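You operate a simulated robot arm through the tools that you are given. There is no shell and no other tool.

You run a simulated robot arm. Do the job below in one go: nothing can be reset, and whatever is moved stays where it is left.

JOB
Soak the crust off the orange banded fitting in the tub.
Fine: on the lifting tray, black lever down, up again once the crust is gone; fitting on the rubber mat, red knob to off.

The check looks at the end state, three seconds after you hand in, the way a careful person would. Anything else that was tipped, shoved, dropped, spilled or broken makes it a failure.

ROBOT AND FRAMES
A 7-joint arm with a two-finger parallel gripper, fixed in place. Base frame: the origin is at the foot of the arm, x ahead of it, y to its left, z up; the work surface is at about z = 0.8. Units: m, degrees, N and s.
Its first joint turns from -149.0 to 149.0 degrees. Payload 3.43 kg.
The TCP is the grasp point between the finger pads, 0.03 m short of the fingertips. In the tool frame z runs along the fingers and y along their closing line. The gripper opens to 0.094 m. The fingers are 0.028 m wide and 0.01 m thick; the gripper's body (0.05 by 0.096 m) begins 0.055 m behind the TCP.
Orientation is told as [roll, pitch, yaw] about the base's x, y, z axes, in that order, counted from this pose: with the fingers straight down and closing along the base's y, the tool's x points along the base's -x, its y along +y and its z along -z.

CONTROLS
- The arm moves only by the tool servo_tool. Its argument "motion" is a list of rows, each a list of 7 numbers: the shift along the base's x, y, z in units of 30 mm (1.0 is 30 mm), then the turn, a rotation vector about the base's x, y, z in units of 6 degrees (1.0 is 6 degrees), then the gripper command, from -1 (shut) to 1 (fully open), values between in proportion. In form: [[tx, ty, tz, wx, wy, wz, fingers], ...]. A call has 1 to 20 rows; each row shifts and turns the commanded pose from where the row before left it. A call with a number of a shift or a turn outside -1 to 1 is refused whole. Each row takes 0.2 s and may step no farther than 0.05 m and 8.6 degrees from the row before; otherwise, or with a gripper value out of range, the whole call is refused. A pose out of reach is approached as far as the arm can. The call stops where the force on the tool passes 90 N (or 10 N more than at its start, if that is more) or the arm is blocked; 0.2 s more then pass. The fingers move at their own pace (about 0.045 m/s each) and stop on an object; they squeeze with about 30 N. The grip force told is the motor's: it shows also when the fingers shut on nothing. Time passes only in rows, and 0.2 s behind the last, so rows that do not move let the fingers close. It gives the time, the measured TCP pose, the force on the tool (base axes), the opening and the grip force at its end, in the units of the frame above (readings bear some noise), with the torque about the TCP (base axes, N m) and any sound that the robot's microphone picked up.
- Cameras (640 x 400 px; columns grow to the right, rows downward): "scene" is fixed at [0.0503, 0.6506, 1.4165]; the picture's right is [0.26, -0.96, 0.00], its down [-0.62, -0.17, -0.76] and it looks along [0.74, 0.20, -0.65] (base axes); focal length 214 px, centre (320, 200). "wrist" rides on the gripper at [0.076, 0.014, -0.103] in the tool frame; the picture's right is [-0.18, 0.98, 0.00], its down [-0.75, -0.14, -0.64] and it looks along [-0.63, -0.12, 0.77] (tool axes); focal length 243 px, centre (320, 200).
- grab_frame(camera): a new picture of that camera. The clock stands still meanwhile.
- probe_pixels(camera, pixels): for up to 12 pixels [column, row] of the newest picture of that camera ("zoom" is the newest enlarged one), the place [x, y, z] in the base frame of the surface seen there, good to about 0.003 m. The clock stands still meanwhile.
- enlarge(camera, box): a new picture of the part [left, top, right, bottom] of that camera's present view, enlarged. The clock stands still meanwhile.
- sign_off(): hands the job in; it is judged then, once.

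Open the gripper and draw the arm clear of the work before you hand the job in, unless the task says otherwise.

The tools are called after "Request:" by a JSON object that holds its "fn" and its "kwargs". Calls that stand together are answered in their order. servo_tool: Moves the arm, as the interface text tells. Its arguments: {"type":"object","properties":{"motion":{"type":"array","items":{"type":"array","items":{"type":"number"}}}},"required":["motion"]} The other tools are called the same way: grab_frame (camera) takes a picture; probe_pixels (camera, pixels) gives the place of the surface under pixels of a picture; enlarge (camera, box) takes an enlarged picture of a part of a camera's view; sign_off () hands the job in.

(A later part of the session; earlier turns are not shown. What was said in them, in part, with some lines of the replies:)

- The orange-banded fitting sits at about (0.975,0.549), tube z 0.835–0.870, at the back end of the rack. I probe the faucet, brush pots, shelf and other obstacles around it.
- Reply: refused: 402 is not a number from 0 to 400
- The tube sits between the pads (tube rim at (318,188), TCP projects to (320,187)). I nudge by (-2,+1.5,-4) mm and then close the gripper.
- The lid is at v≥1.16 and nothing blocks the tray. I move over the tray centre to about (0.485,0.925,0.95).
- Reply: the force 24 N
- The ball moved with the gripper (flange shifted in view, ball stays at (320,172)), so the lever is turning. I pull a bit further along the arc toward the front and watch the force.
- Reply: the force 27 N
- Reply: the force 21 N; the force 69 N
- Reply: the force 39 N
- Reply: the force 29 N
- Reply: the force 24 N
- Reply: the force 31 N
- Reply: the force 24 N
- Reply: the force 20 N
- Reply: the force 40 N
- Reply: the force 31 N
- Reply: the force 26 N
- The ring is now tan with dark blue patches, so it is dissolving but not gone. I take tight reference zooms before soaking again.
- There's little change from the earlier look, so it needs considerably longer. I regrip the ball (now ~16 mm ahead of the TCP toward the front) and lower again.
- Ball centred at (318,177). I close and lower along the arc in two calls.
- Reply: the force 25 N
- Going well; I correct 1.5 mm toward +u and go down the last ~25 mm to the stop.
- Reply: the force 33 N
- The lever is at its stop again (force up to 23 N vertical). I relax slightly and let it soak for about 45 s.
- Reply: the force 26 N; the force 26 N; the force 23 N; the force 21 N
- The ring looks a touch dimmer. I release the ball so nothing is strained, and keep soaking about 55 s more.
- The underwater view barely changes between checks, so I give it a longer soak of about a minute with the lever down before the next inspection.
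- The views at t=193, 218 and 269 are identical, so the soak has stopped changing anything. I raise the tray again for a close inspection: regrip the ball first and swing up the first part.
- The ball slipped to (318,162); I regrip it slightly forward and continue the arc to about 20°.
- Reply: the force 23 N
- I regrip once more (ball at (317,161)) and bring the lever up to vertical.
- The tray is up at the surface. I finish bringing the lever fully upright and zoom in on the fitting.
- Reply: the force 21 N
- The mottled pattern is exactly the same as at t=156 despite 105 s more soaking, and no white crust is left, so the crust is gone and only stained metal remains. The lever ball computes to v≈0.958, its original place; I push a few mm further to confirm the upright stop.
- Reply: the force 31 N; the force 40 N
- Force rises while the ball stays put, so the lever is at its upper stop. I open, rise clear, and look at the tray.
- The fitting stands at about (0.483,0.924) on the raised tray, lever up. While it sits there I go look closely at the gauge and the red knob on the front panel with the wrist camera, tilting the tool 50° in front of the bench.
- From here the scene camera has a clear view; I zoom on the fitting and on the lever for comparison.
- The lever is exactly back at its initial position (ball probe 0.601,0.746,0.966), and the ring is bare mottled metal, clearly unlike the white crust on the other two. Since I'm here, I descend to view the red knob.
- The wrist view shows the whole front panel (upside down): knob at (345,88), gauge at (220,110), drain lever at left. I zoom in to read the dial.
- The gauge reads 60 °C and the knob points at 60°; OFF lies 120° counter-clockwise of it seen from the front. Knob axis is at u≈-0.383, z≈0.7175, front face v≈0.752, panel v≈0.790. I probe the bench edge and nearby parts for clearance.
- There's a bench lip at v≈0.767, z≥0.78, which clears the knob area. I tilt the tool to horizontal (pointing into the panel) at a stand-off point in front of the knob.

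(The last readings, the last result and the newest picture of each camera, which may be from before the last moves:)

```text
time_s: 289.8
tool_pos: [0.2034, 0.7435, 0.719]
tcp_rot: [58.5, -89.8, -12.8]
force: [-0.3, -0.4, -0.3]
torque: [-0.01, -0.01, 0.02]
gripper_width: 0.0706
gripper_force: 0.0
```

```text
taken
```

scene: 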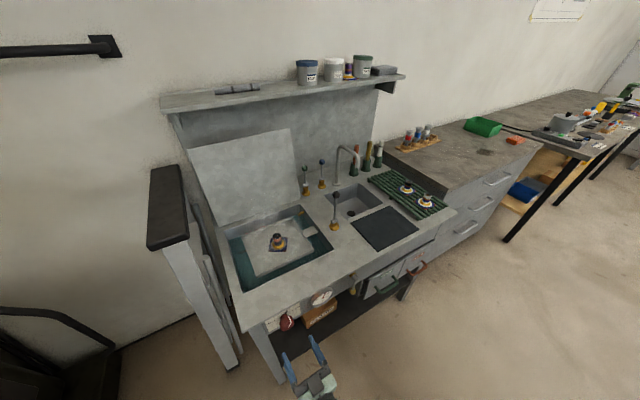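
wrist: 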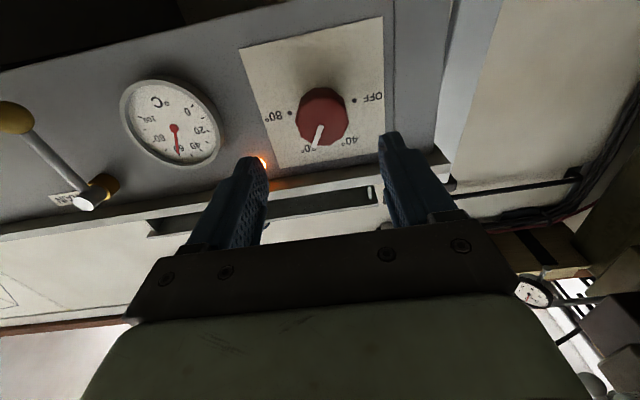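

The tool is horizontal facing the knob. I zoom and probe the knob face from this close view to refine its axis.

Request:
{"fn": "enlarge", "kwargs": {"camera": "wrist", "box": [260, 60, 400, 170]}}

Request:
{"fn": "probe_pixels", "kwargs": {"camera": "zoom", "pixels": [[240, 190], [300, 170], [290, 220], [340, 200], [290, 140], [170, 250], [400, 120], [290, 290], [280, 110], [330, 140], [250, 160], [310, 195]]}}

```text
3.64 times, centred on (330, 115) of wrist
```

zoom: 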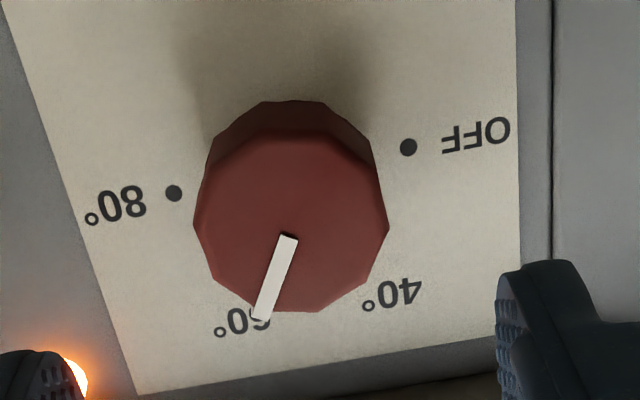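

```text
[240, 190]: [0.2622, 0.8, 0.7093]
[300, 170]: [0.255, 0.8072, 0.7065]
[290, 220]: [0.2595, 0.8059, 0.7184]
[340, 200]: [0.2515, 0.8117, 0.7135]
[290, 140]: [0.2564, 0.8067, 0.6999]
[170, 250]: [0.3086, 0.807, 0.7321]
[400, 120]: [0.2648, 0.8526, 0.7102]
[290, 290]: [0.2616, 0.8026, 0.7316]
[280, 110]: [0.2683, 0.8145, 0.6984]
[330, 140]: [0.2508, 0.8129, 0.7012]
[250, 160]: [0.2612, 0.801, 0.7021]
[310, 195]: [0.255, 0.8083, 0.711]
```

Knob face centre is about u=-0.386, z=0.718. I pre-roll the tool +60° about its axis at the stand-off so the full 120° turn stays within ±60°.

Request:
{"fn": "servo_tool", "kwargs": {"motion": [[-0.02, 0.02, 0, 0.884, 0.884, 0, 0.5], [-0.02, 0.02, 0, 0.884, 0.884, 0, 0.5], [-0.02, 0.02, 0, 0.884, 0.884, 0, 0.5], [-0.02, 0.02, 0, 0.884, 0.884, 0, 0.5], [0, 0, 0, 0.884, 0.884, 0, 0.5], [0, 0, 0, 0.884, 0.884, 0, 0.5], [0, 0, 0, 0.884, 0.884, 0, 0.5], [0, 0, 0, 0.884, 0.884, 0, 0.5], [0, 0, 0, 0, 0, 0, 0.5]]}}

Request:
{"fn": "grab_frame", "kwargs": {"camera": "wrist"}}

Request:
{"fn": "enlarge", "kwargs": {"camera": "scene", "box": [230, 270, 400, 400]}}

```text
time_s: 291.8
tool_pos: [0.1828, 0.7672, 0.7711]
tcp_rot: [87.6, -31.8, -44.3]
force: [0.4, 0.7, -0.1]
torque: [0.02, 0.03, -0.01]
gripper_width: 0.0707
gripper_force: 0.1
out of reach, approached as far as the arm can: row 7, 8
```

```text
taken
```

wrist: 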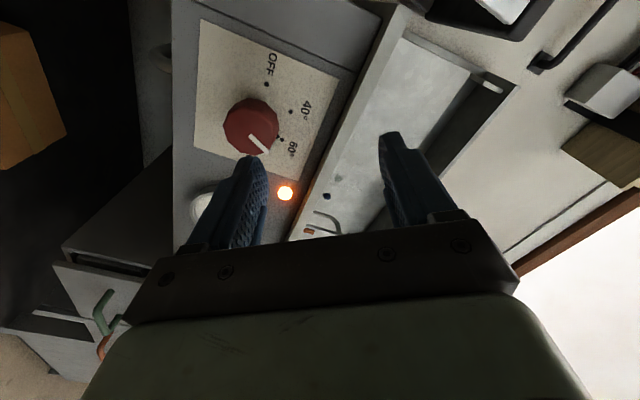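

```text
3.08 times, centred on (315, 335) of scene
```

zoom: 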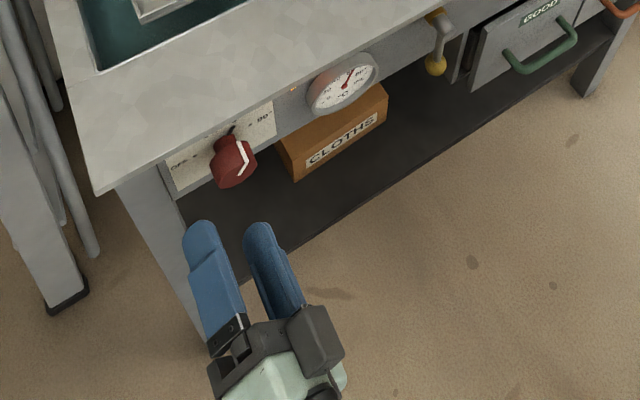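

The +60° roll is past the arm's reach (pose deviated). I roll back by 30° and check that the pose recovers.

Request:
{"fn": "servo_tool", "kwargs": {"motion": [[0, 0, 0, -0.884, -0.884, 0, 0.5], [0, 0, 0, -0.884, -0.884, 0, 0.5], [0, 0, 0, -0.884, -0.884, 0, 0.5], [0, 0, 0, -0.884, -0.884, 0, 0.5], [0, 0, 0, 0, 0, 0, 0.5]]}}

Request:
{"fn": "grab_frame", "kwargs": {"camera": "wrist"}}

```text
time_s: 293.0
tool_pos: [0.1832, 0.7678, 0.7724]
tcp_rot: [86.8, -62.0, -43.8]
force: [0.2, -0.7, 0.4]
torque: [0.03, 0.02, 0.02]
gripper_width: 0.0704
gripper_force: 0.0
```

```text
taken
```

wrist: 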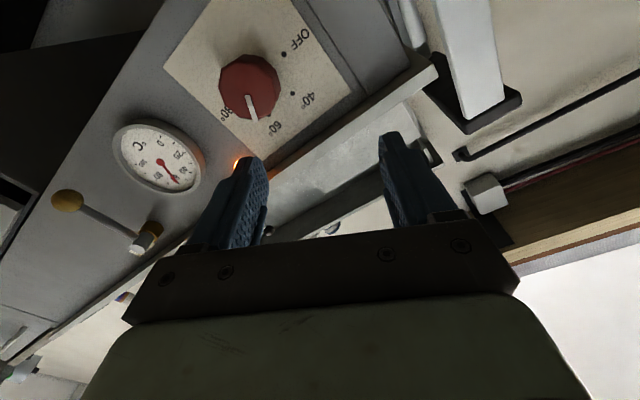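

Now at +28° roll but displaced. I move back to the stand-off point in front of the knob (0.2015,0.746,0.718) and straighten the axis by about 2°.

Request:
{"fn": "servo_tool", "kwargs": {"motion": [[0.3, -0.36, -0.9, 0.09, -0.09, 0.135, 0.5], [0.31, -0.37, -0.9, 0.087, -0.087, 0.135, 0.5], [0, 0, 0, 0, 0, 0, 0.5]]}}

Request:
{"fn": "grab_frame", "kwargs": {"camera": "wrist"}}

```text
time_s: 293.8
tool_pos: [0.2032, 0.7458, 0.7176]
tcp_rot: [90.3, -61.9, -45.0]
force: [-0.6, 0.7, 0.6]
torque: [-0.01, 0.02, -0.02]
gripper_width: 0.0706
gripper_force: 0.0
```

```text
taken
```

wrist: 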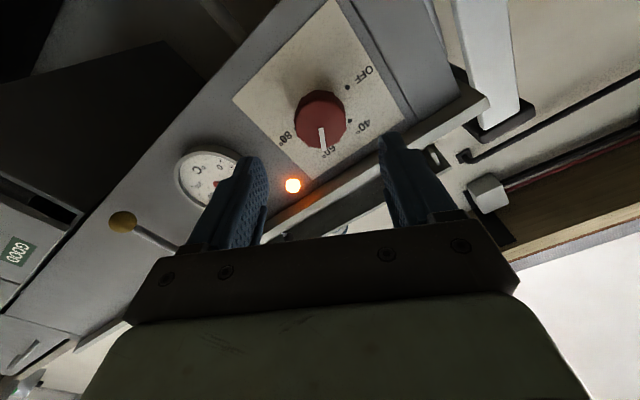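

Aligned: TCP (0.203,0.746,0.718), roll +28°, knob centred at (320,122). I advance along +v to v≈0.754 so the pads straddle the knob.

Request:
{"fn": "servo_tool", "kwargs": {"motion": [[0.65, 0.65, 0, 0, 0, 0, 0.5], [0.65, 0.65, 0, 0, 0, 0, 0.5], [0.63, 0.63, 0, 0, 0, 0, 0.5], [0, 0, 0, 0, 0, 0, 0.5]]}}

Request:
{"fn": "grab_frame", "kwargs": {"camera": "wrist"}}

Request:
{"fn": "enlarge", "kwargs": {"camera": "scene", "box": [240, 270, 380, 380]}}

```text
time_s: 294.8
tool_pos: [0.2603, 0.8031, 0.7161]
tcp_rot: [90.1, -61.9, -44.9]
force: [0.0, 0.3, 1.2]
torque: [0.03, 0.02, 0.01]
gripper_width: 0.0705
gripper_force: 0.2
```

```text
taken
```

wrist: 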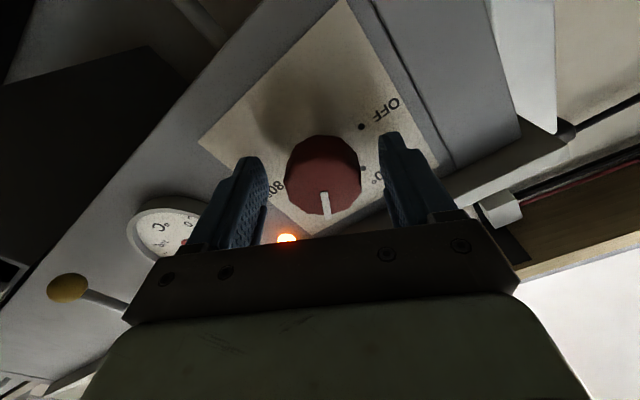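

```text
3.64 times, centred on (310, 325) of scene
```

zoom: 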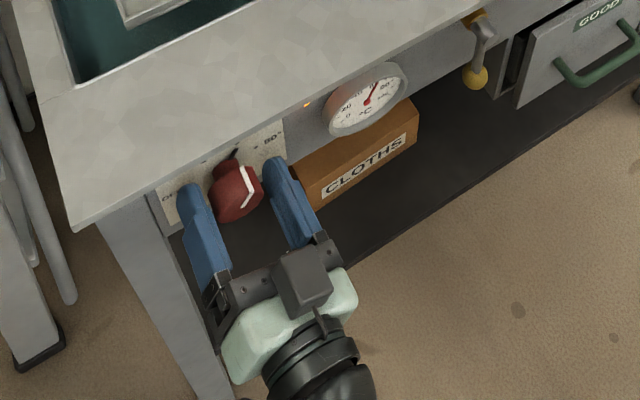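

The fingers straddle the knob (at (324,178)). I close on it.

Request:
{"fn": "servo_tool", "kwargs": {"motion": [[0, 0, 0, 0, 0, 0, 0.2], [0, 0, 0, 0, 0, 0, -0.1], [0, 0, 0, 0, 0, 0, -1], [0, 0, 0, 0, 0, 0, -1], [0, 0, 0, 0, 0, 0, -1]]}}

Request:
{"fn": "servo_tool", "kwargs": {"motion": [[0, 0, 0, -0.6, -0.6, 0, -1], [0, 0, 0, -0.6, -0.6, 0, -1], [0, 0, 0, 0, 0, 0, -1]]}}

Request:
{"fn": "grab_frame", "kwargs": {"camera": "wrist"}}

```text
time_s: 296.0
tool_pos: [0.2596, 0.8037, 0.7167]
tcp_rot: [90.3, -61.9, -45.0]
force: [-6.2, 17.2, 14.0]
torque: [0.11, -0.21, 0.45]
gripper_width: 0.0415
gripper_force: 44.8
```

```text
time_s: 296.8
tool_pos: [0.2601, 0.8034, 0.7161]
tcp_rot: [90.0, -72.0, -44.6]
force: [-14.9, 13.7, 2.9]
torque: [0.43, -0.44, 0.19]
gripper_width: 0.0414
gripper_force: 44.7
```

```text
taken
```

wrist: 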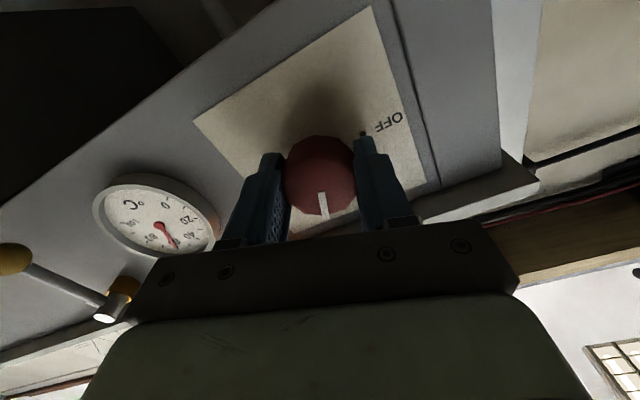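

The knob is turning along (pointer stays down in view while the plate rotates). I continue the counter-clockwise turn by 50°.

Request:
{"fn": "servo_tool", "kwargs": {"motion": [[0, 0, 0, -0.84, -0.84, 0, -1], [0, 0, 0, -0.84, -0.84, 0, -1], [0, 0, 0, -0.84, -0.84, 0, -1], [0, 0, 0, -0.84, -0.84, 0, -1], [0, 0, 0, -0.84, -0.84, 0, -1], [0, 0, 0, -0.84, -0.84, 0, -1], [0, 0, 0, -0.84, -0.84, 0, -1], [0, 0, 0, 0, 0, 0, -1]]}}

Request:
{"fn": "grab_frame", "kwargs": {"camera": "wrist"}}

```text
time_s: 298.6
tool_pos: [0.2601, 0.8031, 0.7174]
tcp_rot: [-89.5, -58.0, 134.6]
force: [-18.8, -27.3, -29.4]
torque: [-0.54, 0.48, 0.07]
gripper_width: 0.0416
gripper_force: 44.6
```

```text
taken
```

wrist: 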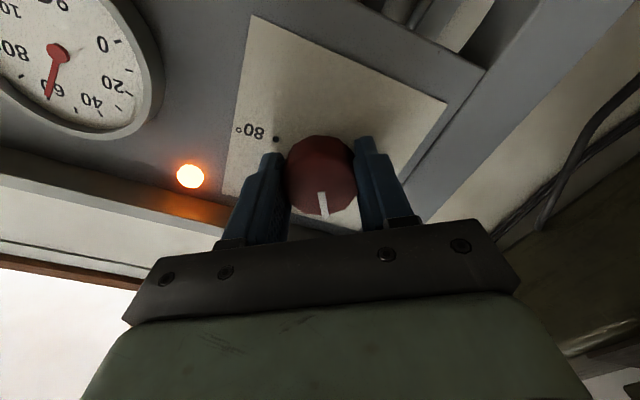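

The knob has turned 60° so far (now at 40°). Some side force built up, so I ease 2 mm back and down, then continue turning by a further 30°, watching reach.

Request:
{"fn": "servo_tool", "kwargs": {"motion": [[-0.06, -0.06, -0.07, 0, 0, 0, -1], [0, 0, 0, 0, 0, 0, -1]]}}

Request:
{"fn": "servo_tool", "kwargs": {"motion": [[0, 0, 0, -0.84, -0.84, 0, -1], [0, 0, 0, -0.84, -0.84, 0, -1], [0, 0, 0, -0.84, -0.84, 0, -1], [0, 0, 0, -0.84, -0.84, 0, -1], [0, 0, 0, 0, 0, 0, -1]]}}

Request:
{"fn": "grab_frame", "kwargs": {"camera": "wrist"}}

```text
time_s: 299.2
tool_pos: [0.2606, 0.8038, 0.7177]
tcp_rot: [-90.3, -58.1, 135.1]
force: [14.3, 8.4, -2.1]
torque: [-0.48, 0.55, -0.39]
gripper_width: 0.0416
gripper_force: 44.8
```

```text
time_s: 300.4
tool_pos: [0.2581, 0.8017, 0.7179]
tcp_rot: [-90.0, -29.5, 135.0]
force: [37.2, 23.3, 20.7]
torque: [0.18, -0.17, -0.1]
gripper_width: 0.0414
gripper_force: 45.2
```

```text
taken
```

wrist: 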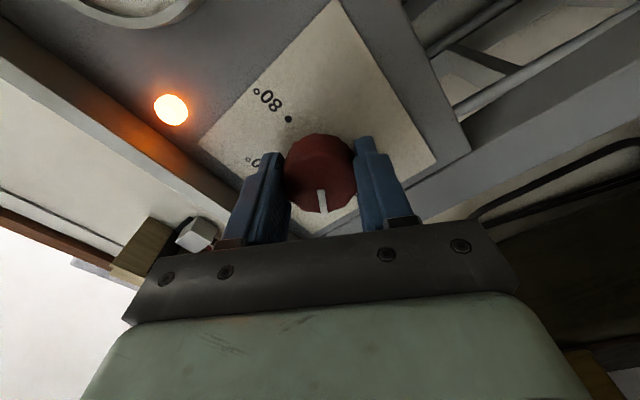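

Roll is -60°, knob turned ~89°. I ease the position back by ~2 mm and turn the remaining ~32°.

Request:
{"fn": "servo_tool", "kwargs": {"motion": [[0.06, 0.045, 0.03, 0, 0, 0, -1], [0, 0, 0, 0, 0, 0, -1]]}}

Request:
{"fn": "servo_tool", "kwargs": {"motion": [[0, 0, 0, -0.75, -0.75, 0, -1], [0, 0, 0, -0.75, -0.75, 0, -1], [0, 0, 0, -0.75, -0.75, 0, -1], [0, 0, 0, 0, 0, 0, -1]]}}

Request:
{"fn": "grab_frame", "kwargs": {"camera": "wrist"}}

```text
time_s: 301.0
tool_pos: [0.2577, 0.8019, 0.7159]
tcp_rot: [-89.9, -29.7, 135.0]
force: [5.8, -8.6, 13.0]
torque: [0.28, -0.26, -0.68]
gripper_width: 0.0416
gripper_force: 44.9
```

```text
time_s: 302.0
tool_pos: [0.2599, 0.8029, 0.7178]
tcp_rot: [-89.9, -10.5, 134.9]
force: [-20.6, -38.6, 6.8]
torque: [0.15, -0.17, -0.24]
gripper_width: 0.0419
gripper_force: 45.1
```

```text
taken
```

wrist: 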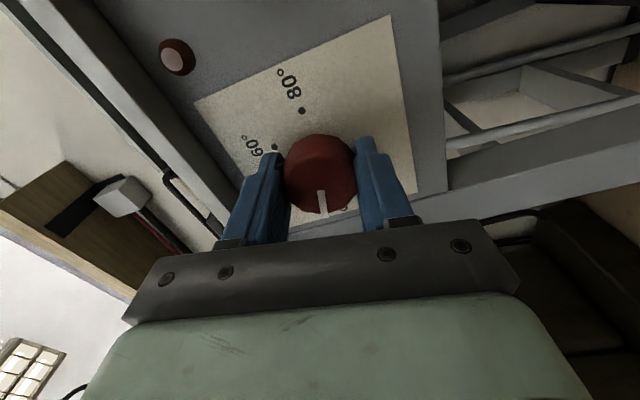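

The pilot lamp at (177,57) has gone out. I turn the last ~12° and check the force for the OFF stop.

Request:
{"fn": "servo_tool", "kwargs": {"motion": [[-0.02, -0.03, 0, -0.7, -0.7, 0, -1], [0, 0, 0, -0.7, -0.7, 0, -1], [0, 0, 0, 0, 0, 0, -1]]}}

Request:
{"fn": "grab_frame", "kwargs": {"camera": "wrist"}}

```text
time_s: 302.8
tool_pos: [0.2594, 0.8037, 0.7181]
tcp_rot: [-90.0, 1.6, 135.0]
force: [-9.8, -20.5, 13.7]
torque: [0.16, -0.17, 0.28]
gripper_width: 0.0412
gripper_force: 44.9
```

```text
taken
```

wrist: 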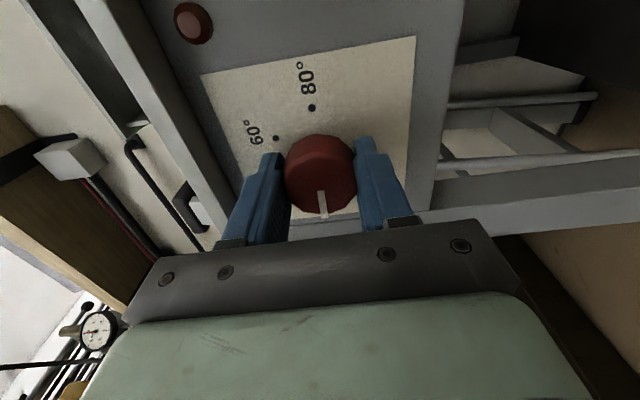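

The pointer now lies opposite the 80° mark, i.e. at OFF. I release and back straight out from the panel.

Request:
{"fn": "servo_tool", "kwargs": {"motion": [[0, 0, 0, 0, 0, 0, -0.2], [0, 0, 0, 0, 0, 0, 0.3], [0, 0, 0, 0, 0, 0, 0.5], [0, 0, 0, 0, 0, 0, 0.5], [-0.65, -0.65, 0, 0, 0, 0, 0.5], [-0.65, -0.65, 0, 0, 0, 0, 0.5], [-0.65, -0.65, 0, 0, 0, 0, 0.5], [-0.65, -0.65, 0, 0, 0, 0, 0.5], [0, 0, 0, 0, 0, 0, 0.5]]}}

Request:
{"fn": "grab_frame", "kwargs": {"camera": "wrist"}}

Request:
{"fn": "enlarge", "kwargs": {"camera": "scene", "box": [260, 280, 345, 340]}}

Request:
{"fn": "enlarge", "kwargs": {"camera": "scene", "box": [268, 230, 292, 254]}}

```text
time_s: 304.8
tool_pos: [0.1805, 0.7263, 0.7158]
tcp_rot: [-89.9, 1.4, 134.9]
force: [-0.1, -0.2, -0.1]
torque: [0.01, 0.02, 0.02]
gripper_width: 0.0705
gripper_force: 0.1
```

```text
taken
```

wrist: 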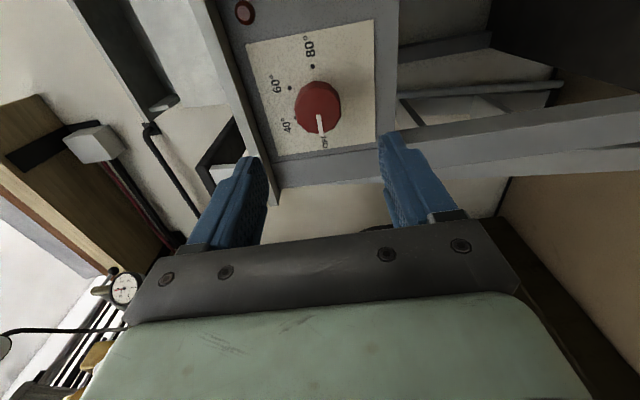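

```text
6.67 times, centred on (302, 310) of scene
```

zoom: 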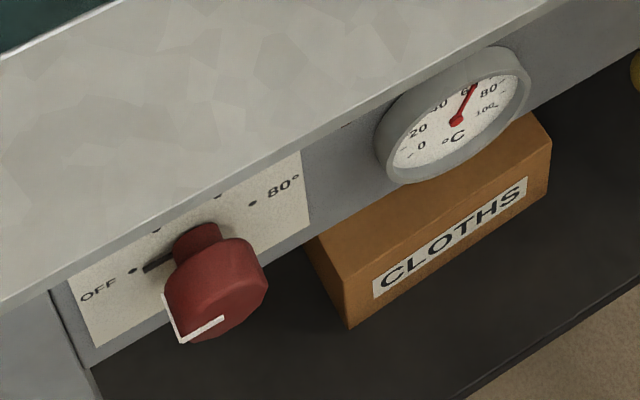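

```text
16.00 times, centred on (280, 242) of scene
```

zoom: 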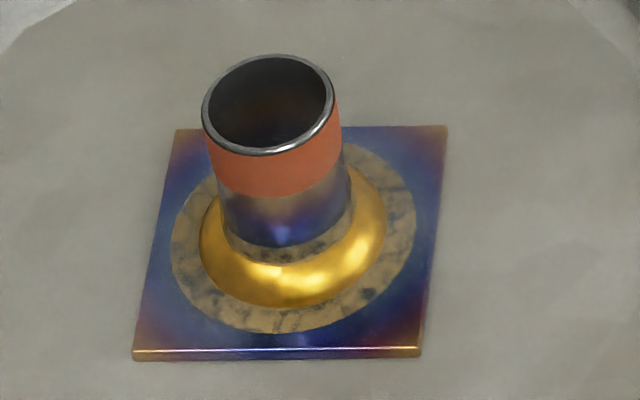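

The knob's pointer is at OFF and the lamp is out. I unroll the wrist at this stand-off, then rise and bring the tilt back to about 42° to fetch the fitting.

Request:
{"fn": "servo_tool", "kwargs": {"motion": [[0, 0, 0, 0.89, 0.89, 0, 0.5], [0, 0, 0, 0.89, 0.89, 0, 0.5], [0, 0, 0, 0.89, 0.89, 0, 0.5], [0, 0, 0, 0.89, 0.89, 0, 0.5], [0, 0, 0, 0.89, 0.89, 0, 0.5], [0, 0, 0, 0.89, 0.89, 0, 0.5], [0, 0, 0, 0.89, 0.89, 0, 0.5], [0, 0, 0, 0.89, 0.89, 0, 0.5], [0, 0, 0, 0.89, 0.89, 0, 0.5], [0, 0, 0, 0.89, 0.89, 0, 0.5], [0, 0, 0, 0.89, 0.89, 0, 0.5], [0, 0, 0, 0.89, 0.89, 0, 0.5], [0, 0, 0, 0, 0, 0, 0.5]]}}

Request:
{"fn": "servo_tool", "kwargs": {"motion": [[0, 0, 0.9, -0.7, 0.7, 0, 0.5], [0, 0, 0.9, -0.7, 0.7, 0, 0.5], [0, 0, 0.9, -0.7, 0.7, 0, 0.5], [0, 0, 0.9, -0.7, 0.7, 0, 0.5], [0, 0, 0.9, -0.7, 0.7, 0, 0.5], [0, 0, 0.9, -0.7, 0.7, 0, 0.5], [0, 0, 0.9, -0.7, 0.7, 0, 0.5], [0, 0, 0.9, -0.7, 0.7, 0, 0.5], [0, 0, 0.9, 0, 0, 0, 0.5], [0, 0, 0.9, 0, 0, 0, 0.5], [0, 0, 0, 0, 0, 0, 0.5]]}}

Request:
{"fn": "grab_frame", "kwargs": {"camera": "wrist"}}

```text
time_s: 307.6
tool_pos: [0.1818, 0.7236, 0.7169]
tcp_rot: [-90.3, -89.3, 135.6]
force: [0.8, 0.2, 0.0]
torque: [0.0, 0.03, 0.0]
gripper_width: 0.0707
gripper_force: 0.1
```

```text
time_s: 310.0
tool_pos: [0.18, 0.7258, 0.9881]
tcp_rot: [-0.7, -42.3, 46.1]
force: [0.2, -0.7, -0.4]
torque: [0.02, 0.01, 0.0]
gripper_width: 0.0707
gripper_force: 0.1
```

```text
taken
```

wrist: 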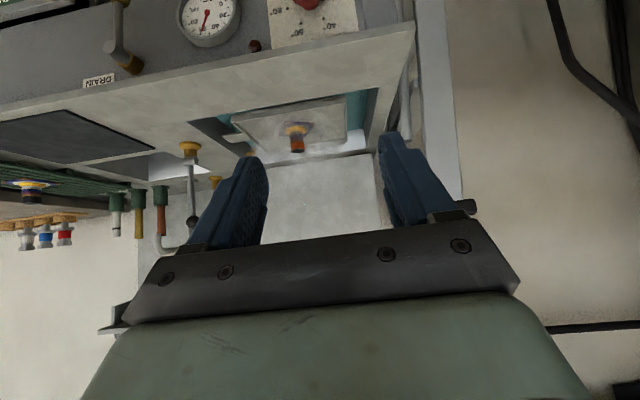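

Tilt is back at 42°, yaw 46°. I move over to a pre-grasp point in front of the fitting at about (0.438,0.878,0.96).

Request:
{"fn": "servo_tool", "kwargs": {"motion": [[0.956, 0.562, -0.1, 0, 0, 0, 0.5], [0.956, 0.562, -0.1, 0, 0, 0, 0.5], [0.956, 0.562, -0.1, 0, 0, 0, 0.5], [0.956, 0.562, -0.1, 0, 0, 0, 0.5], [0.956, 0.562, -0.1, 0, 0, 0, 0.5], [0.956, 0.562, -0.1, 0, 0, 0, 0.5], [0.956, 0.562, -0.1, 0, 0, 0, 0.5], [0.956, 0.562, -0.1, 0, 0, 0, 0.5], [0.956, 0.562, -0.1, 0, 0, 0, 0.5], [0, 0, 0, 0, 0, 0, 0.5]]}}

Request:
{"fn": "grab_frame", "kwargs": {"camera": "wrist"}}

Request:
{"fn": "grab_frame", "kwargs": {"camera": "scene"}}

```text
time_s: 312.2
tool_pos: [0.439, 0.8768, 0.9594]
tcp_rot: [-0.6, -42.6, 46.1]
force: [-0.3, -0.4, -0.4]
torque: [0.0, 0.0, 0.01]
gripper_width: 0.0706
gripper_force: 0.0
```

```text
taken
```

wrist: 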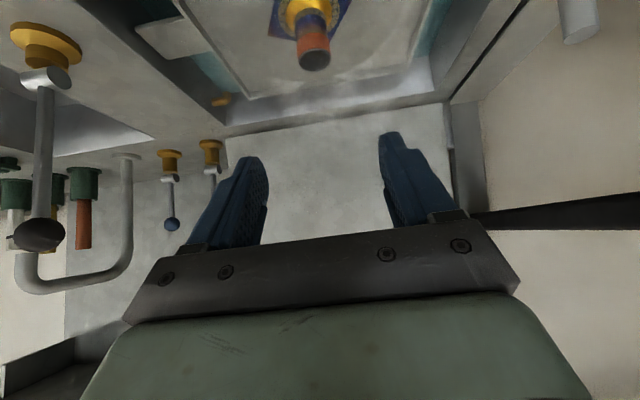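

```text
taken
```

scene: 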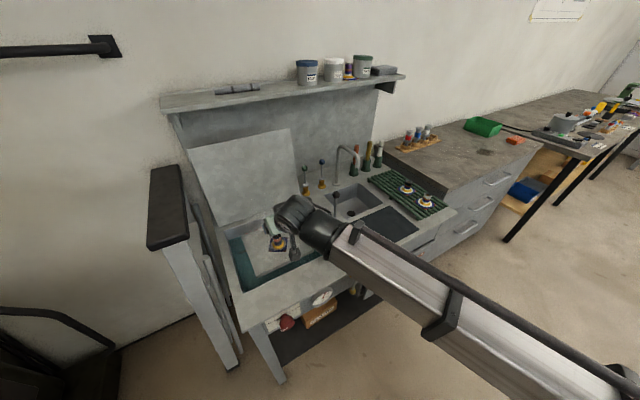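

The fitting is at (313,40) in the wrist view. I zoom and probe to pin down the tube centre, and inspect the ring from close.

Request:
{"fn": "enlarge", "kwargs": {"camera": "wrist", "box": [250, 0, 380, 85]}}

Request:
{"fn": "probe_pixels", "kwargs": {"camera": "zoom", "pixels": [[310, 280], [310, 240], [305, 200], [265, 260], [355, 250], [310, 220], [300, 150], [250, 330], [375, 300], [330, 270], [285, 230], [300, 120]]}}

```text
4.71 times, centred on (315, 42) of wrist
```

zoom: 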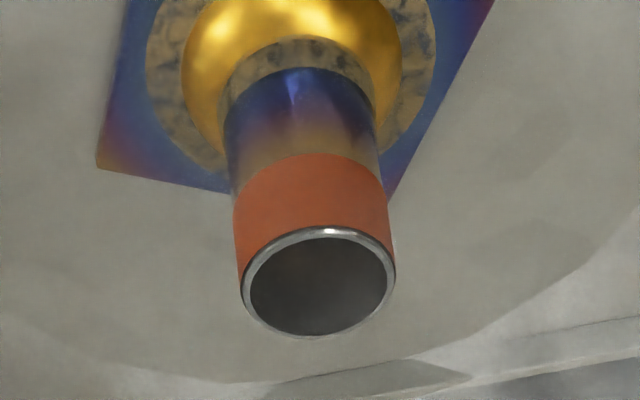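

```text
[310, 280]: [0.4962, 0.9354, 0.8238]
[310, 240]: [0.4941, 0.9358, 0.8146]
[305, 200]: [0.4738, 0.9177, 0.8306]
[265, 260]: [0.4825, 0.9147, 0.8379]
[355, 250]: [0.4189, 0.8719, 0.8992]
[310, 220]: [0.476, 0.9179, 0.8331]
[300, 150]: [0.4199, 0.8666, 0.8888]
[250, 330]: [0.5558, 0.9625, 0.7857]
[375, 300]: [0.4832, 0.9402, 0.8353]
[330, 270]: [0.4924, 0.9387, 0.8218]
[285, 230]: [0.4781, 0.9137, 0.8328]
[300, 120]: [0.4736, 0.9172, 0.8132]
```

Tube centre is about (0.484,0.9275), top z≈0.838; close up the ring is dull mottled metal with no white crust. I move to the pre-grasp point and then in along the tool axis.

Request:
{"fn": "servo_tool", "kwargs": {"motion": [[0.083, 0.13, -0.772, 0, 0, 0, 0.5], [0.083, 0.13, -0.772, 0, 0, 0, 0.5], [0.083, 0.13, -0.772, 0, 0, 0, 0.5], [0, 0, 0, 0, 0, 0, 0.5], [0.417, 0.433, -0.654, 0, 0, 0, 0.5], [0.417, 0.433, -0.654, 0, 0, 0, 0.5], [0.417, 0.433, -0.654, 0, 0, 0, 0.5], [0, 0, 0, 0, 0, 0, 0.5]]}}

Request:
{"fn": "grab_frame", "kwargs": {"camera": "wrist"}}

```text
time_s: 314.0
tool_pos: [0.4838, 0.9286, 0.8307]
tcp_rot: [-0.6, -42.5, 46.2]
force: [0.1, -0.5, 0.7]
torque: [0.04, 0.0, -0.03]
gripper_width: 0.0707
gripper_force: 0.0
```

```text
taken
```

wrist: 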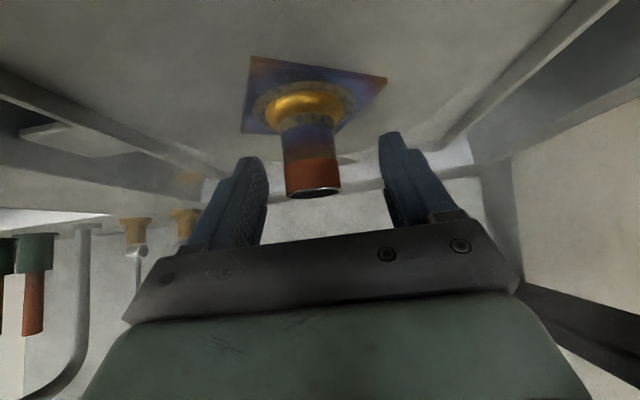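

The tube is between the pads, ~3 mm toward +u. I nudge and close.

Request:
{"fn": "servo_tool", "kwargs": {"motion": [[0.07, -0.07, -0.03, 0, 0, 0, 0.5], [0, 0, 0, 0, 0, 0, 0.1], [0, 0, 0, 0, 0, 0, -0.2], [0, 0, 0, 0, 0, 0, -0.5], [0, 0, 0, 0, 0, 0, -1], [0, 0, 0, 0, 0, 0, -1], [0, 0, 0, 0, 0, 0, -1]]}}

Request:
{"fn": "grab_frame", "kwargs": {"camera": "wrist"}}

```text
time_s: 315.6
tool_pos: [0.4866, 0.9268, 0.83]
tcp_rot: [-0.6, -42.5, 46.0]
force: [-0.2, -0.4, -0.5]
torque: [-0.02, -0.03, 0.0]
gripper_width: 0.0281
gripper_force: 30.2
```

```text
taken
```

wrist: 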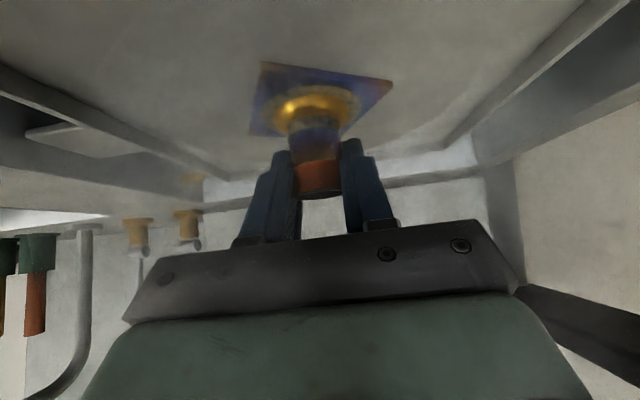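

Gripped (0.0281 m, 30 N). I lift straight up and take a close-up of the fitting.

Request:
{"fn": "servo_tool", "kwargs": {"motion": [[0, 0, 0.3, 0, 0, 0, -1], [0, 0, 0.6, 0, 0, 0, -1], [0, 0, 1, 0, 0, 0, -1], [0, 0, 1, 0, 0, 0, -1], [0, 0, 1, 0, 0, 0, -1], [0, 0, 1, 0, 0, 0, -1], [0, 0, 1, 0, 0, 0, -1], [0, 0, 0, 0, 0, 0, -1]]}}

Request:
{"fn": "grab_frame", "kwargs": {"camera": "wrist"}}

Request:
{"fn": "enlarge", "kwargs": {"camera": "wrist", "box": [230, 50, 410, 210]}}

Request:
{"fn": "enlarge", "kwargs": {"camera": "scene", "box": [200, 130, 400, 290]}}

```text
time_s: 317.4
tool_pos: [0.4862, 0.9261, 1.0079]
tcp_rot: [-0.6, -42.5, 46.0]
force: [-0.2, 0.5, -1.2]
torque: [0.01, -0.02, 0.01]
gripper_width: 0.0277
gripper_force: 30.2
```

```text
taken
```

wrist: 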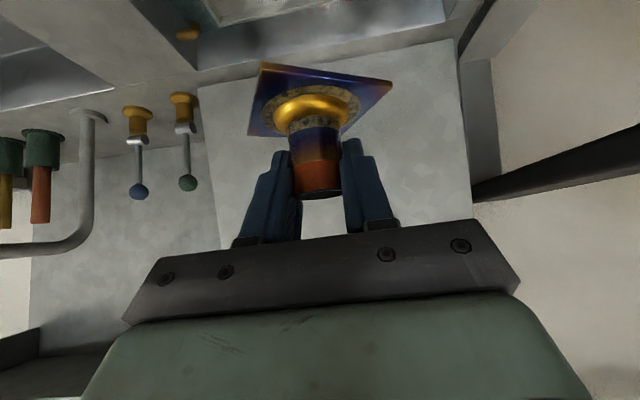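

```text
2.50 times, centred on (320, 130) of wrist
```

zoom: 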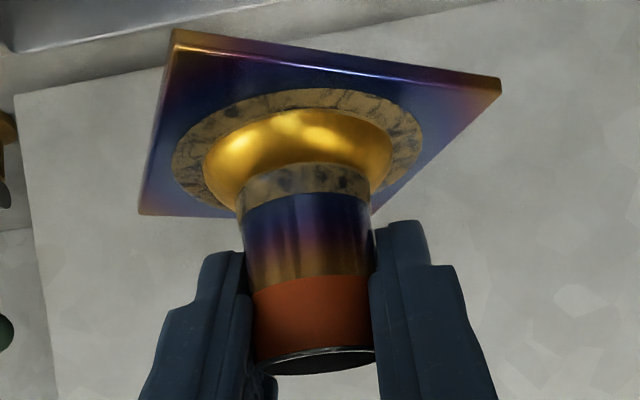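

```text
2.50 times, centred on (300, 210) of scene
```

zoom: 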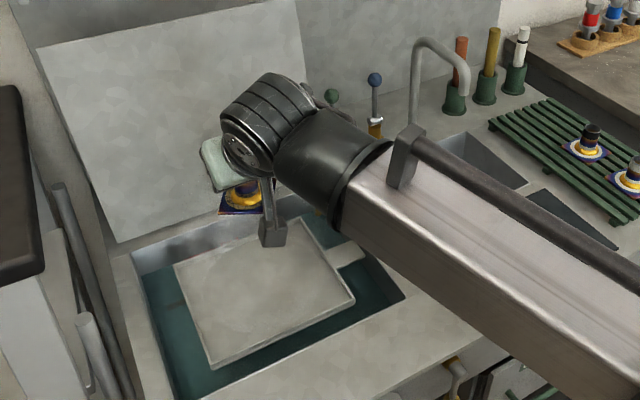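

In hand, the ring and the collar above the bead are tan with dark veins. I zoom in harder to see whether they are still a raised layer or flat stained metal.

Request:
{"fn": "enlarge", "kwargs": {"camera": "wrist", "box": [285, 105, 350, 150]}}

Request:
{"fn": "enlarge", "kwargs": {"camera": "wrist", "box": [260, 70, 380, 150]}}

Request:
{"fn": "enlarge", "kwargs": {"camera": "scene", "box": [280, 200, 310, 220]}}

```text
8.89 times, centred on (318, 128) of wrist
```

zoom: 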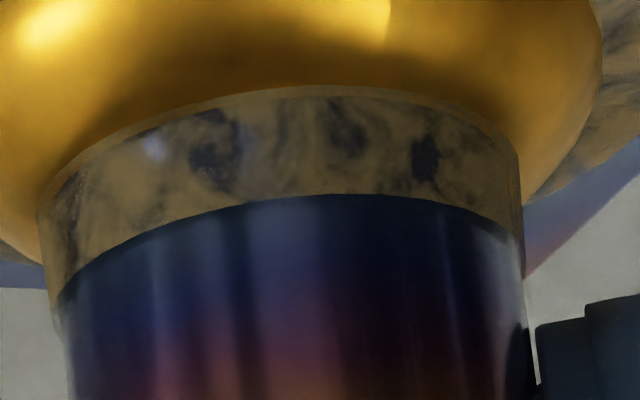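

```text
5.00 times, centred on (320, 110) of wrist
```

zoom: 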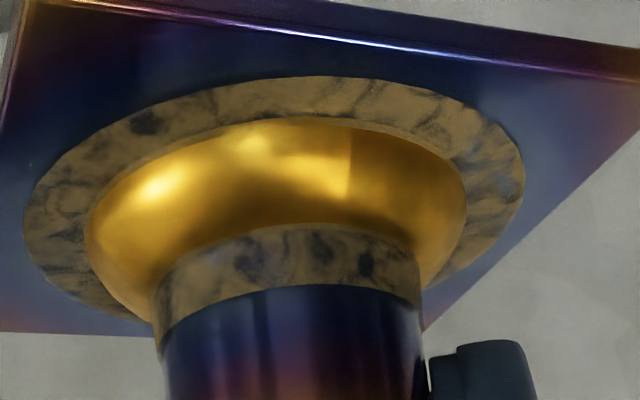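

```text
16.00 times, centred on (295, 210) of scene
```

zoom: 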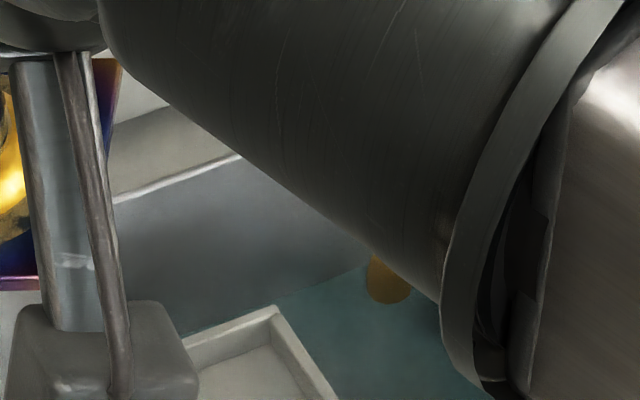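

The tan collar is thin glossy stained metal, unchanged over the last 160 s and quite different from the opaque white crust, so I proceed. I carry the fitting at z≈1.05 out to the front and across to above the rubber mat at about (0.66,0.56).

Request:
{"fn": "servo_tool", "kwargs": {"motion": [[-0.933, -0.933, 0.4, 0, 0, 0, -1], [-0.933, -0.933, 0.4, 0, 0, 0, -1], [-0.933, -0.933, 0.4, 0, 0, 0, -1], [-0.933, -0.933, 0.4, 0, 0, 0, -1], [0, 0, 0, 0, 0, 0, -1], [0.959, -0.846, 0, 0, 0, 0, -1], [0.959, -0.846, 0, 0, 0, 0, -1], [0.959, -0.846, 0, 0, 0, 0, -1], [0.959, -0.846, 0, 0, 0, 0, -1], [0.959, -0.846, 0, 0, 0, 0, -1], [0.959, -0.846, 0, 0, 0, 0, -1], [0.959, -0.846, 0, 0, 0, 0, -1], [0.959, -0.846, 0, 0, 0, 0, -1], [0.959, -0.846, 0, 0, 0, 0, -1], [0.959, -0.846, 0, 0, 0, 0, -1], [0, 0, 0, 0, 0, 0, -1]]}}

Request:
{"fn": "grab_frame", "kwargs": {"camera": "wrist"}}

Request:
{"fn": "enlarge", "kwargs": {"camera": "scene", "box": [260, 150, 460, 300]}}

```text
time_s: 320.8
tool_pos: [0.6633, 0.5585, 1.0555]
tcp_rot: [-0.7, -42.5, 46.0]
force: [-0.3, 0.7, -1.5]
torque: [-0.03, 0.01, -0.02]
gripper_width: 0.0277
gripper_force: 30.0
```

```text
taken
```

wrist: 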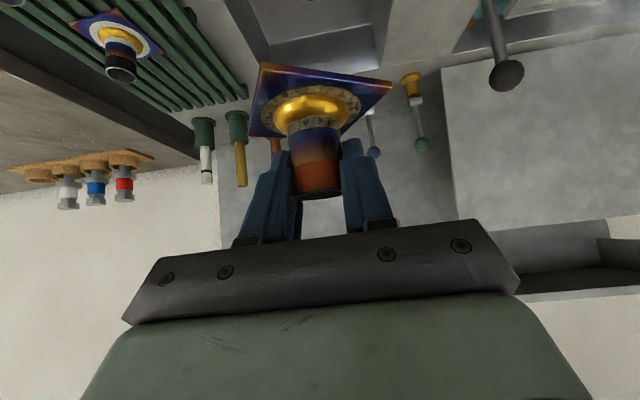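

```text
2.67 times, centred on (360, 225) of scene
```

zoom: 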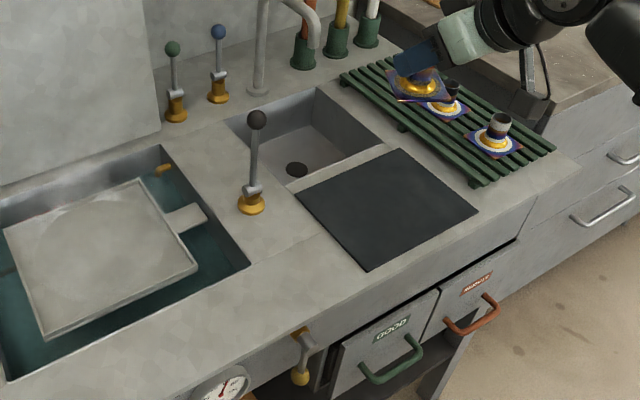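

The mat is unobstructed with corners near (297,192), (403,150), (480,210), (366,272) in the zoom. I probe it for the placing height and centre.

Request:
{"fn": "probe_pixels", "kwargs": {"camera": "zoom", "pixels": [[303, 193], [402, 154], [474, 210], [367, 266], [385, 205], [350, 200], [420, 210], [330, 230]]}}

```text
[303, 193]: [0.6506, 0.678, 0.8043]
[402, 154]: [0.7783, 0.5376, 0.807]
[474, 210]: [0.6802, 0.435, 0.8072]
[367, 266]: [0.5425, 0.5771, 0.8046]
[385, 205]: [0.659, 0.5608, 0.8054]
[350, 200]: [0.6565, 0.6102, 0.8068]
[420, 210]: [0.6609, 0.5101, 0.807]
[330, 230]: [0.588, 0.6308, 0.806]
```

Mat centre is about (0.663,0.557) with top z≈0.806; the fitting is right above it. I lower to just above the mat.

Request:
{"fn": "servo_tool", "kwargs": {"motion": [[0, 0, -0.93, 0, 0, 0, -1], [0, 0, -0.93, 0, 0, 0, -1], [0, 0, -0.93, 0, 0, 0, -1], [0, 0, -0.93, 0, 0, 0, -1], [0, 0, -0.93, 0, 0, 0, -1], [0, 0, -0.93, 0, 0, 0, -1], [0, 0, -0.8, 0, 0, 0, -1], [0, 0, 0, 0, 0, 0, -1]]}}

Request:
{"fn": "grab_frame", "kwargs": {"camera": "wrist"}}

Request:
{"fn": "enlarge", "kwargs": {"camera": "scene", "box": [320, 170, 450, 270]}}

```text
time_s: 322.6
tool_pos: [0.664, 0.5618, 0.8634]
tcp_rot: [-0.6, -42.5, 46.1]
force: [-0.3, 0.9, -2.3]
torque: [0.02, 0.03, 0.01]
gripper_width: 0.0278
gripper_force: 29.8
```

```text
taken
```

wrist: 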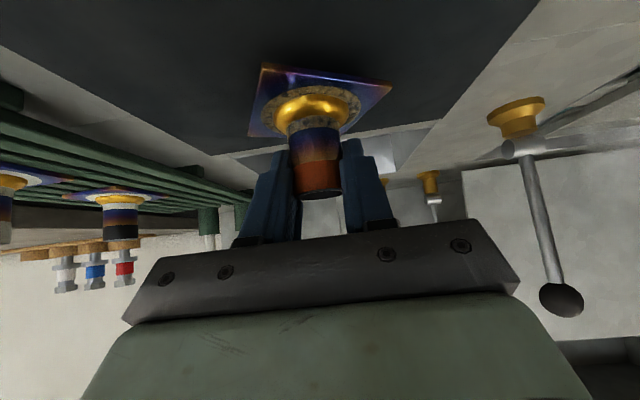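

```text
4.00 times, centred on (385, 220) of scene
```

zoom: 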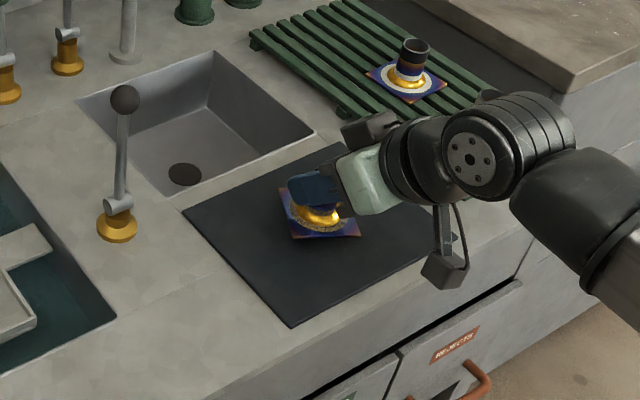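

The plate hovers ~1 cm above the mat centre. (The grip width is also 1 mm smaller than before the soak, consistent with the crust layer being gone.) I lower in small steps to contact.

Request:
{"fn": "servo_tool", "kwargs": {"motion": [[0, 0, -0.15, 0, 0, 0, -1], [0, 0, -0.12, 0, 0, 0, -1], [0, 0, 0, 0, 0, 0, -1]]}}

Request:
{"fn": "servo_tool", "kwargs": {"motion": [[0, 0, -0.06, 0, 0, 0, -1], [0, 0, 0, 0, 0, 0, -1]]}}

Request:
{"fn": "servo_tool", "kwargs": {"motion": [[0, 0, -0.05, 0, 0, 0, -1], [0, 0, 0, 0, 0, 0, -1]]}}

```text
time_s: 323.4
tool_pos: [0.663, 0.5602, 0.8551]
tcp_rot: [-0.5, -42.6, 46.2]
force: [-0.1, -0.1, -1.3]
torque: [0.03, -0.01, 0.0]
gripper_width: 0.0277
gripper_force: 29.7
```

```text
time_s: 324.0
tool_pos: [0.663, 0.5594, 0.8541]
tcp_rot: [-0.5, -42.5, 46.1]
force: [0.5, -0.6, -2.1]
torque: [0.0, -0.01, 0.0]
gripper_width: 0.028
gripper_force: 30.6
```

```text
time_s: 324.6
tool_pos: [0.6628, 0.5592, 0.8513]
tcp_rot: [-0.6, -42.5, 46.1]
force: [-0.5, -0.1, -1.9]
torque: [0.06, -0.02, -0.01]
gripper_width: 0.0279
gripper_force: 30.0
```

Still no contact at z 0.851. I go down in 1 mm steps.

Request:
{"fn": "servo_tool", "kwargs": {"motion": [[0, 0, -0.04, 0, 0, 0, -1], [0, 0, 0, 0, 0, 0, -1]]}}

Request:
{"fn": "servo_tool", "kwargs": {"motion": [[0, 0, -0.04, 0, 0, 0, -1], [0, 0, 0, 0, 0, 0, -1]]}}

```text
time_s: 325.2
tool_pos: [0.662, 0.56, 0.8504]
tcp_rot: [-0.6, -42.7, 46.0]
force: [1.9, -1.5, 6.8]
torque: [0.14, 0.22, 0.01]
gripper_width: 0.0281
gripper_force: 29.6
```

```text
time_s: 325.8
tool_pos: [0.664, 0.5598, 0.8511]
tcp_rot: [-0.6, -42.5, 46.1]
force: [6.3, -3.3, 14.9]
torque: [0.11, 0.36, 0.05]
gripper_width: 0.0277
gripper_force: 29.9
```

Contact confirmed (15 N). I relax 1 mm and open the fingers gradually.

Request:
{"fn": "servo_tool", "kwargs": {"motion": [[0, 0, 0.04, 0, 0, 0, -1], [0, 0, 0, 0, 0, 0, -0.3], [0, 0, 0, 0, 0, 0, -0.1], [0, 0, 0, 0, 0, 0, 0.1], [0, 0, 0, 0, 0, 0, 0.4], [0, 0, 0, 0, 0, 0, 0.5]]}}

Request:
{"fn": "grab_frame", "kwargs": {"camera": "wrist"}}

```text
time_s: 327.2
tool_pos: [0.6625, 0.5597, 0.8513]
tcp_rot: [-0.6, -42.5, 46.0]
force: [0.4, -0.6, -0.1]
torque: [-0.01, 0.01, 0.0]
gripper_width: 0.0706
gripper_force: 0.0
```

```text
taken
```

wrist: 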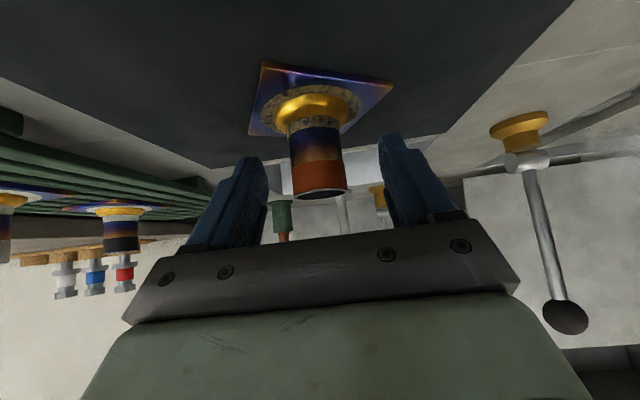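

The fitting stands on the mat free of the fingers. I retreat along the tool axis, then up and back clear of the bench.

Request:
{"fn": "servo_tool", "kwargs": {"motion": [[-0.469, -0.488, 0.736, 0, 0, 0, 0.5], [-0.469, -0.488, 0.736, 0, 0, 0, 0.5], [-0.469, -0.488, 0.736, 0, 0, 0, 0.5], [-0.469, -0.488, 0.736, 0, 0, 0, 0.5], [-0.5, -0.5, 0.9, 0, 0, 0, 0.5], [-0.5, -0.5, 0.9, 0, 0, 0, 0.5], [-0.5, -0.5, 0.9, 0, 0, 0, 0.5], [-0.5, -0.5, 0.9, 0, 0, 0, 0.5], [-0.5, -0.5, 0.9, 0, 0, 0, 0.5], [-0.5, -0.5, 0.9, 0, 0, 0, 0.5], [0, 0, 0, 0, 0, 0, 0.5]]}}

Request:
{"fn": "grab_frame", "kwargs": {"camera": "scene"}}

Request:
{"fn": "enlarge", "kwargs": {"camera": "scene", "box": [320, 170, 450, 270]}}

Request:
{"fn": "enlarge", "kwargs": {"camera": "scene", "box": [365, 205, 405, 240]}}

Request:
{"fn": "grab_frame", "kwargs": {"camera": "wrist"}}

```text
time_s: 329.6
tool_pos: [0.5166, 0.4109, 1.1018]
tcp_rot: [-0.7, -42.6, 46.1]
force: [0.4, 0.3, -1.0]
torque: [0.0, -0.02, 0.01]
gripper_width: 0.0704
gripper_force: 0.0
```

```text
taken
```

scene: 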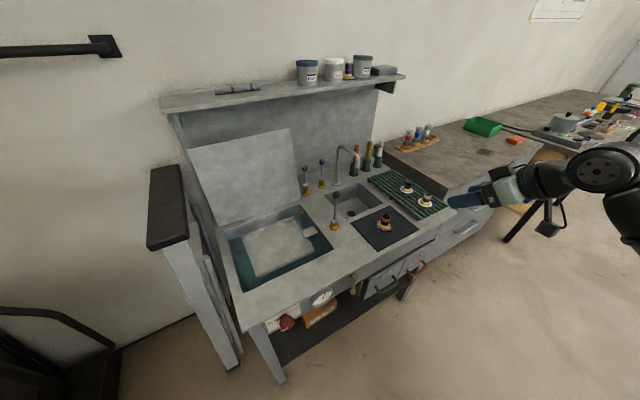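

```text
4.00 times, centred on (385, 220) of scene
```

zoom: 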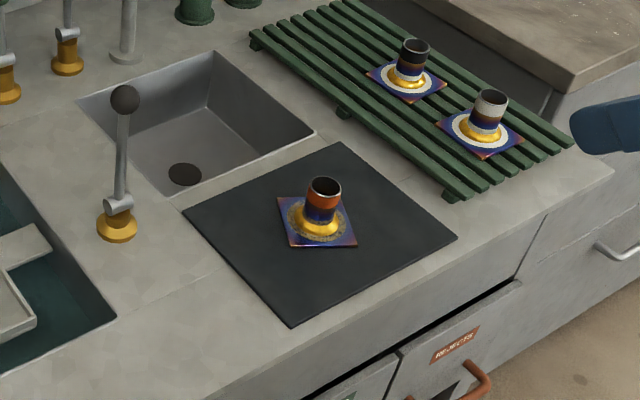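

```text
11.43 times, centred on (385, 222) of scene
```

zoom: 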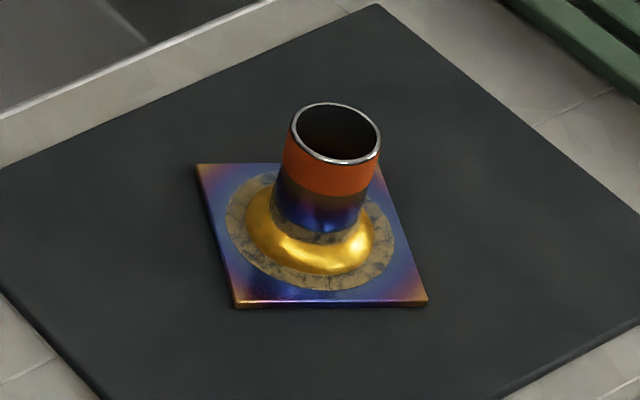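

```text
taken
```

wrist: 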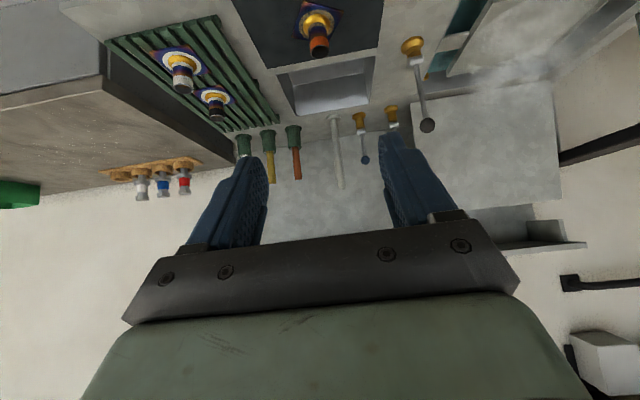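

The fitting stands upright near the mat's centre, the other two are untouched. I open fully, draw the arm a little farther back, and do a last check of lever, tray and knob.

Request:
{"fn": "servo_tool", "kwargs": {"motion": [[-0.5, -0.5, 0.5, 0, 0, 0, 1], [-0.5, -0.5, 0.5, 0, 0, 0, 1], [-0.5, -0.5, 0.5, 0, 0, 0, 1], [0, 0, 0, 0, 0, 0, 1], [0, 0, 0, 0, 0, 0, 1], [0, 0, 0, 0, 0, 0, 1]]}}

Request:
{"fn": "enlarge", "kwargs": {"camera": "scene", "box": [210, 140, 450, 300]}}

Request:
{"fn": "enlarge", "kwargs": {"camera": "scene", "box": [230, 260, 430, 380]}}

Request:
{"fn": "enlarge", "kwargs": {"camera": "scene", "box": [372, 210, 398, 232]}}

```text
time_s: 331.0
tool_pos: [0.4715, 0.3683, 1.1478]
tcp_rot: [-0.7, -42.5, 46.2]
force: [-0.4, 0.5, -0.6]
torque: [-0.01, 0.01, 0.01]
gripper_width: 0.0939
gripper_force: 0.1
```

```text
2.50 times, centred on (330, 220) of scene
```

zoom: 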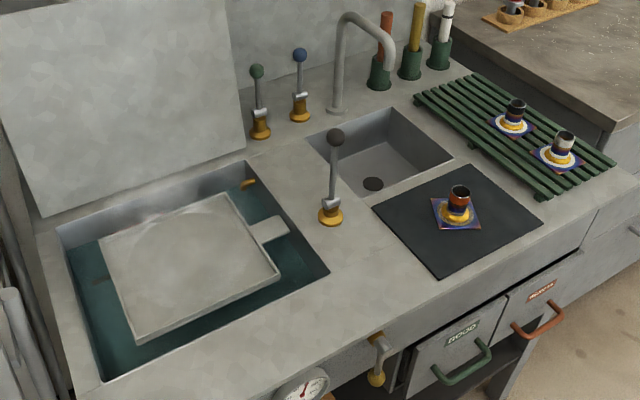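

```text
3.20 times, centred on (330, 320) of scene
```

zoom: 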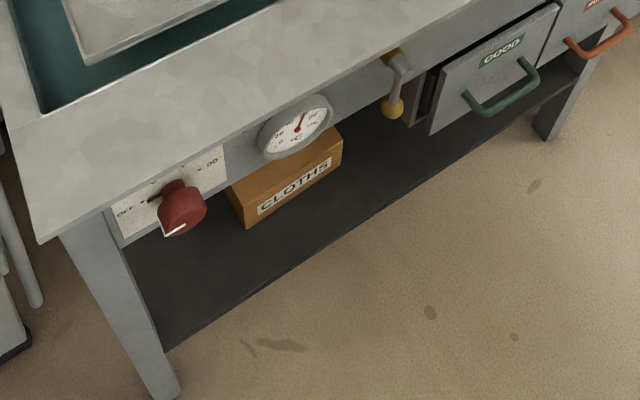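

```text
16.00 times, centred on (385, 221) of scene
```

zoom: 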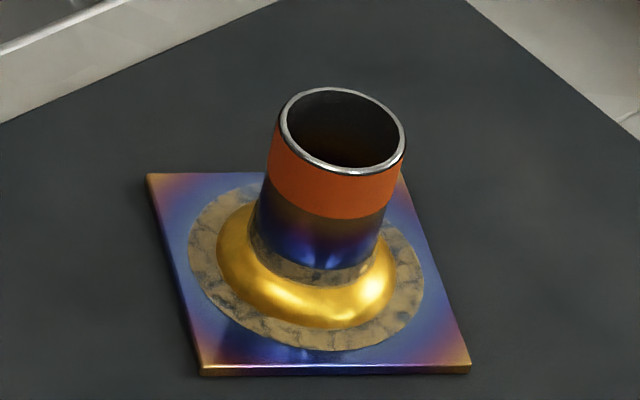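

Final state: the orange-banded fitting stands on the mat at scene (385,221). Its white crust is gone, leaving a mottled tan stain that hasn't changed since about t=95. The black lever is upright, the tray is up, the red knob is at OFF with the lamp out, nothing else has moved, and the gripper is open and clear. I hand the job in.

Request:
{"fn": "sign_off", "kwargs": {}}

```text
The job is handed in.
```

I handed the job in. The orange banded fitting is upright near the middle of the rubber mat, but I can't be fully sure every trace of crust is off it.

- **Crust:** The white crust is gone. A mottled tan ring with dark veins remains on the plate and around the tube just above the weld bead. I took it for stained metal, because it looked the same on the lifts at about 156 s and 279 s, with roughly 105 s of extra soaking between them. It could also be residue that 60 °C water would not lift.
- **Soaking:** The fitting had about 215 s under water, with the bath reading 60 °C whenever I checked. I lowered the lever three times, because I raised the tray twice to inspect it partway through.
- **Black lever:** It is back up against its upper stop, in its starting position, and the empty tray is raised.
- **Red knob:** It points to OFF and the pilot lamp is out. I turned it off while the fitting was still on the raised tray, before moving it to the mat.
- **Everything else:** The other two fittings, the taps, the brushes and the drawers look untouched. The gripper is open and the arm is clear of the bench.
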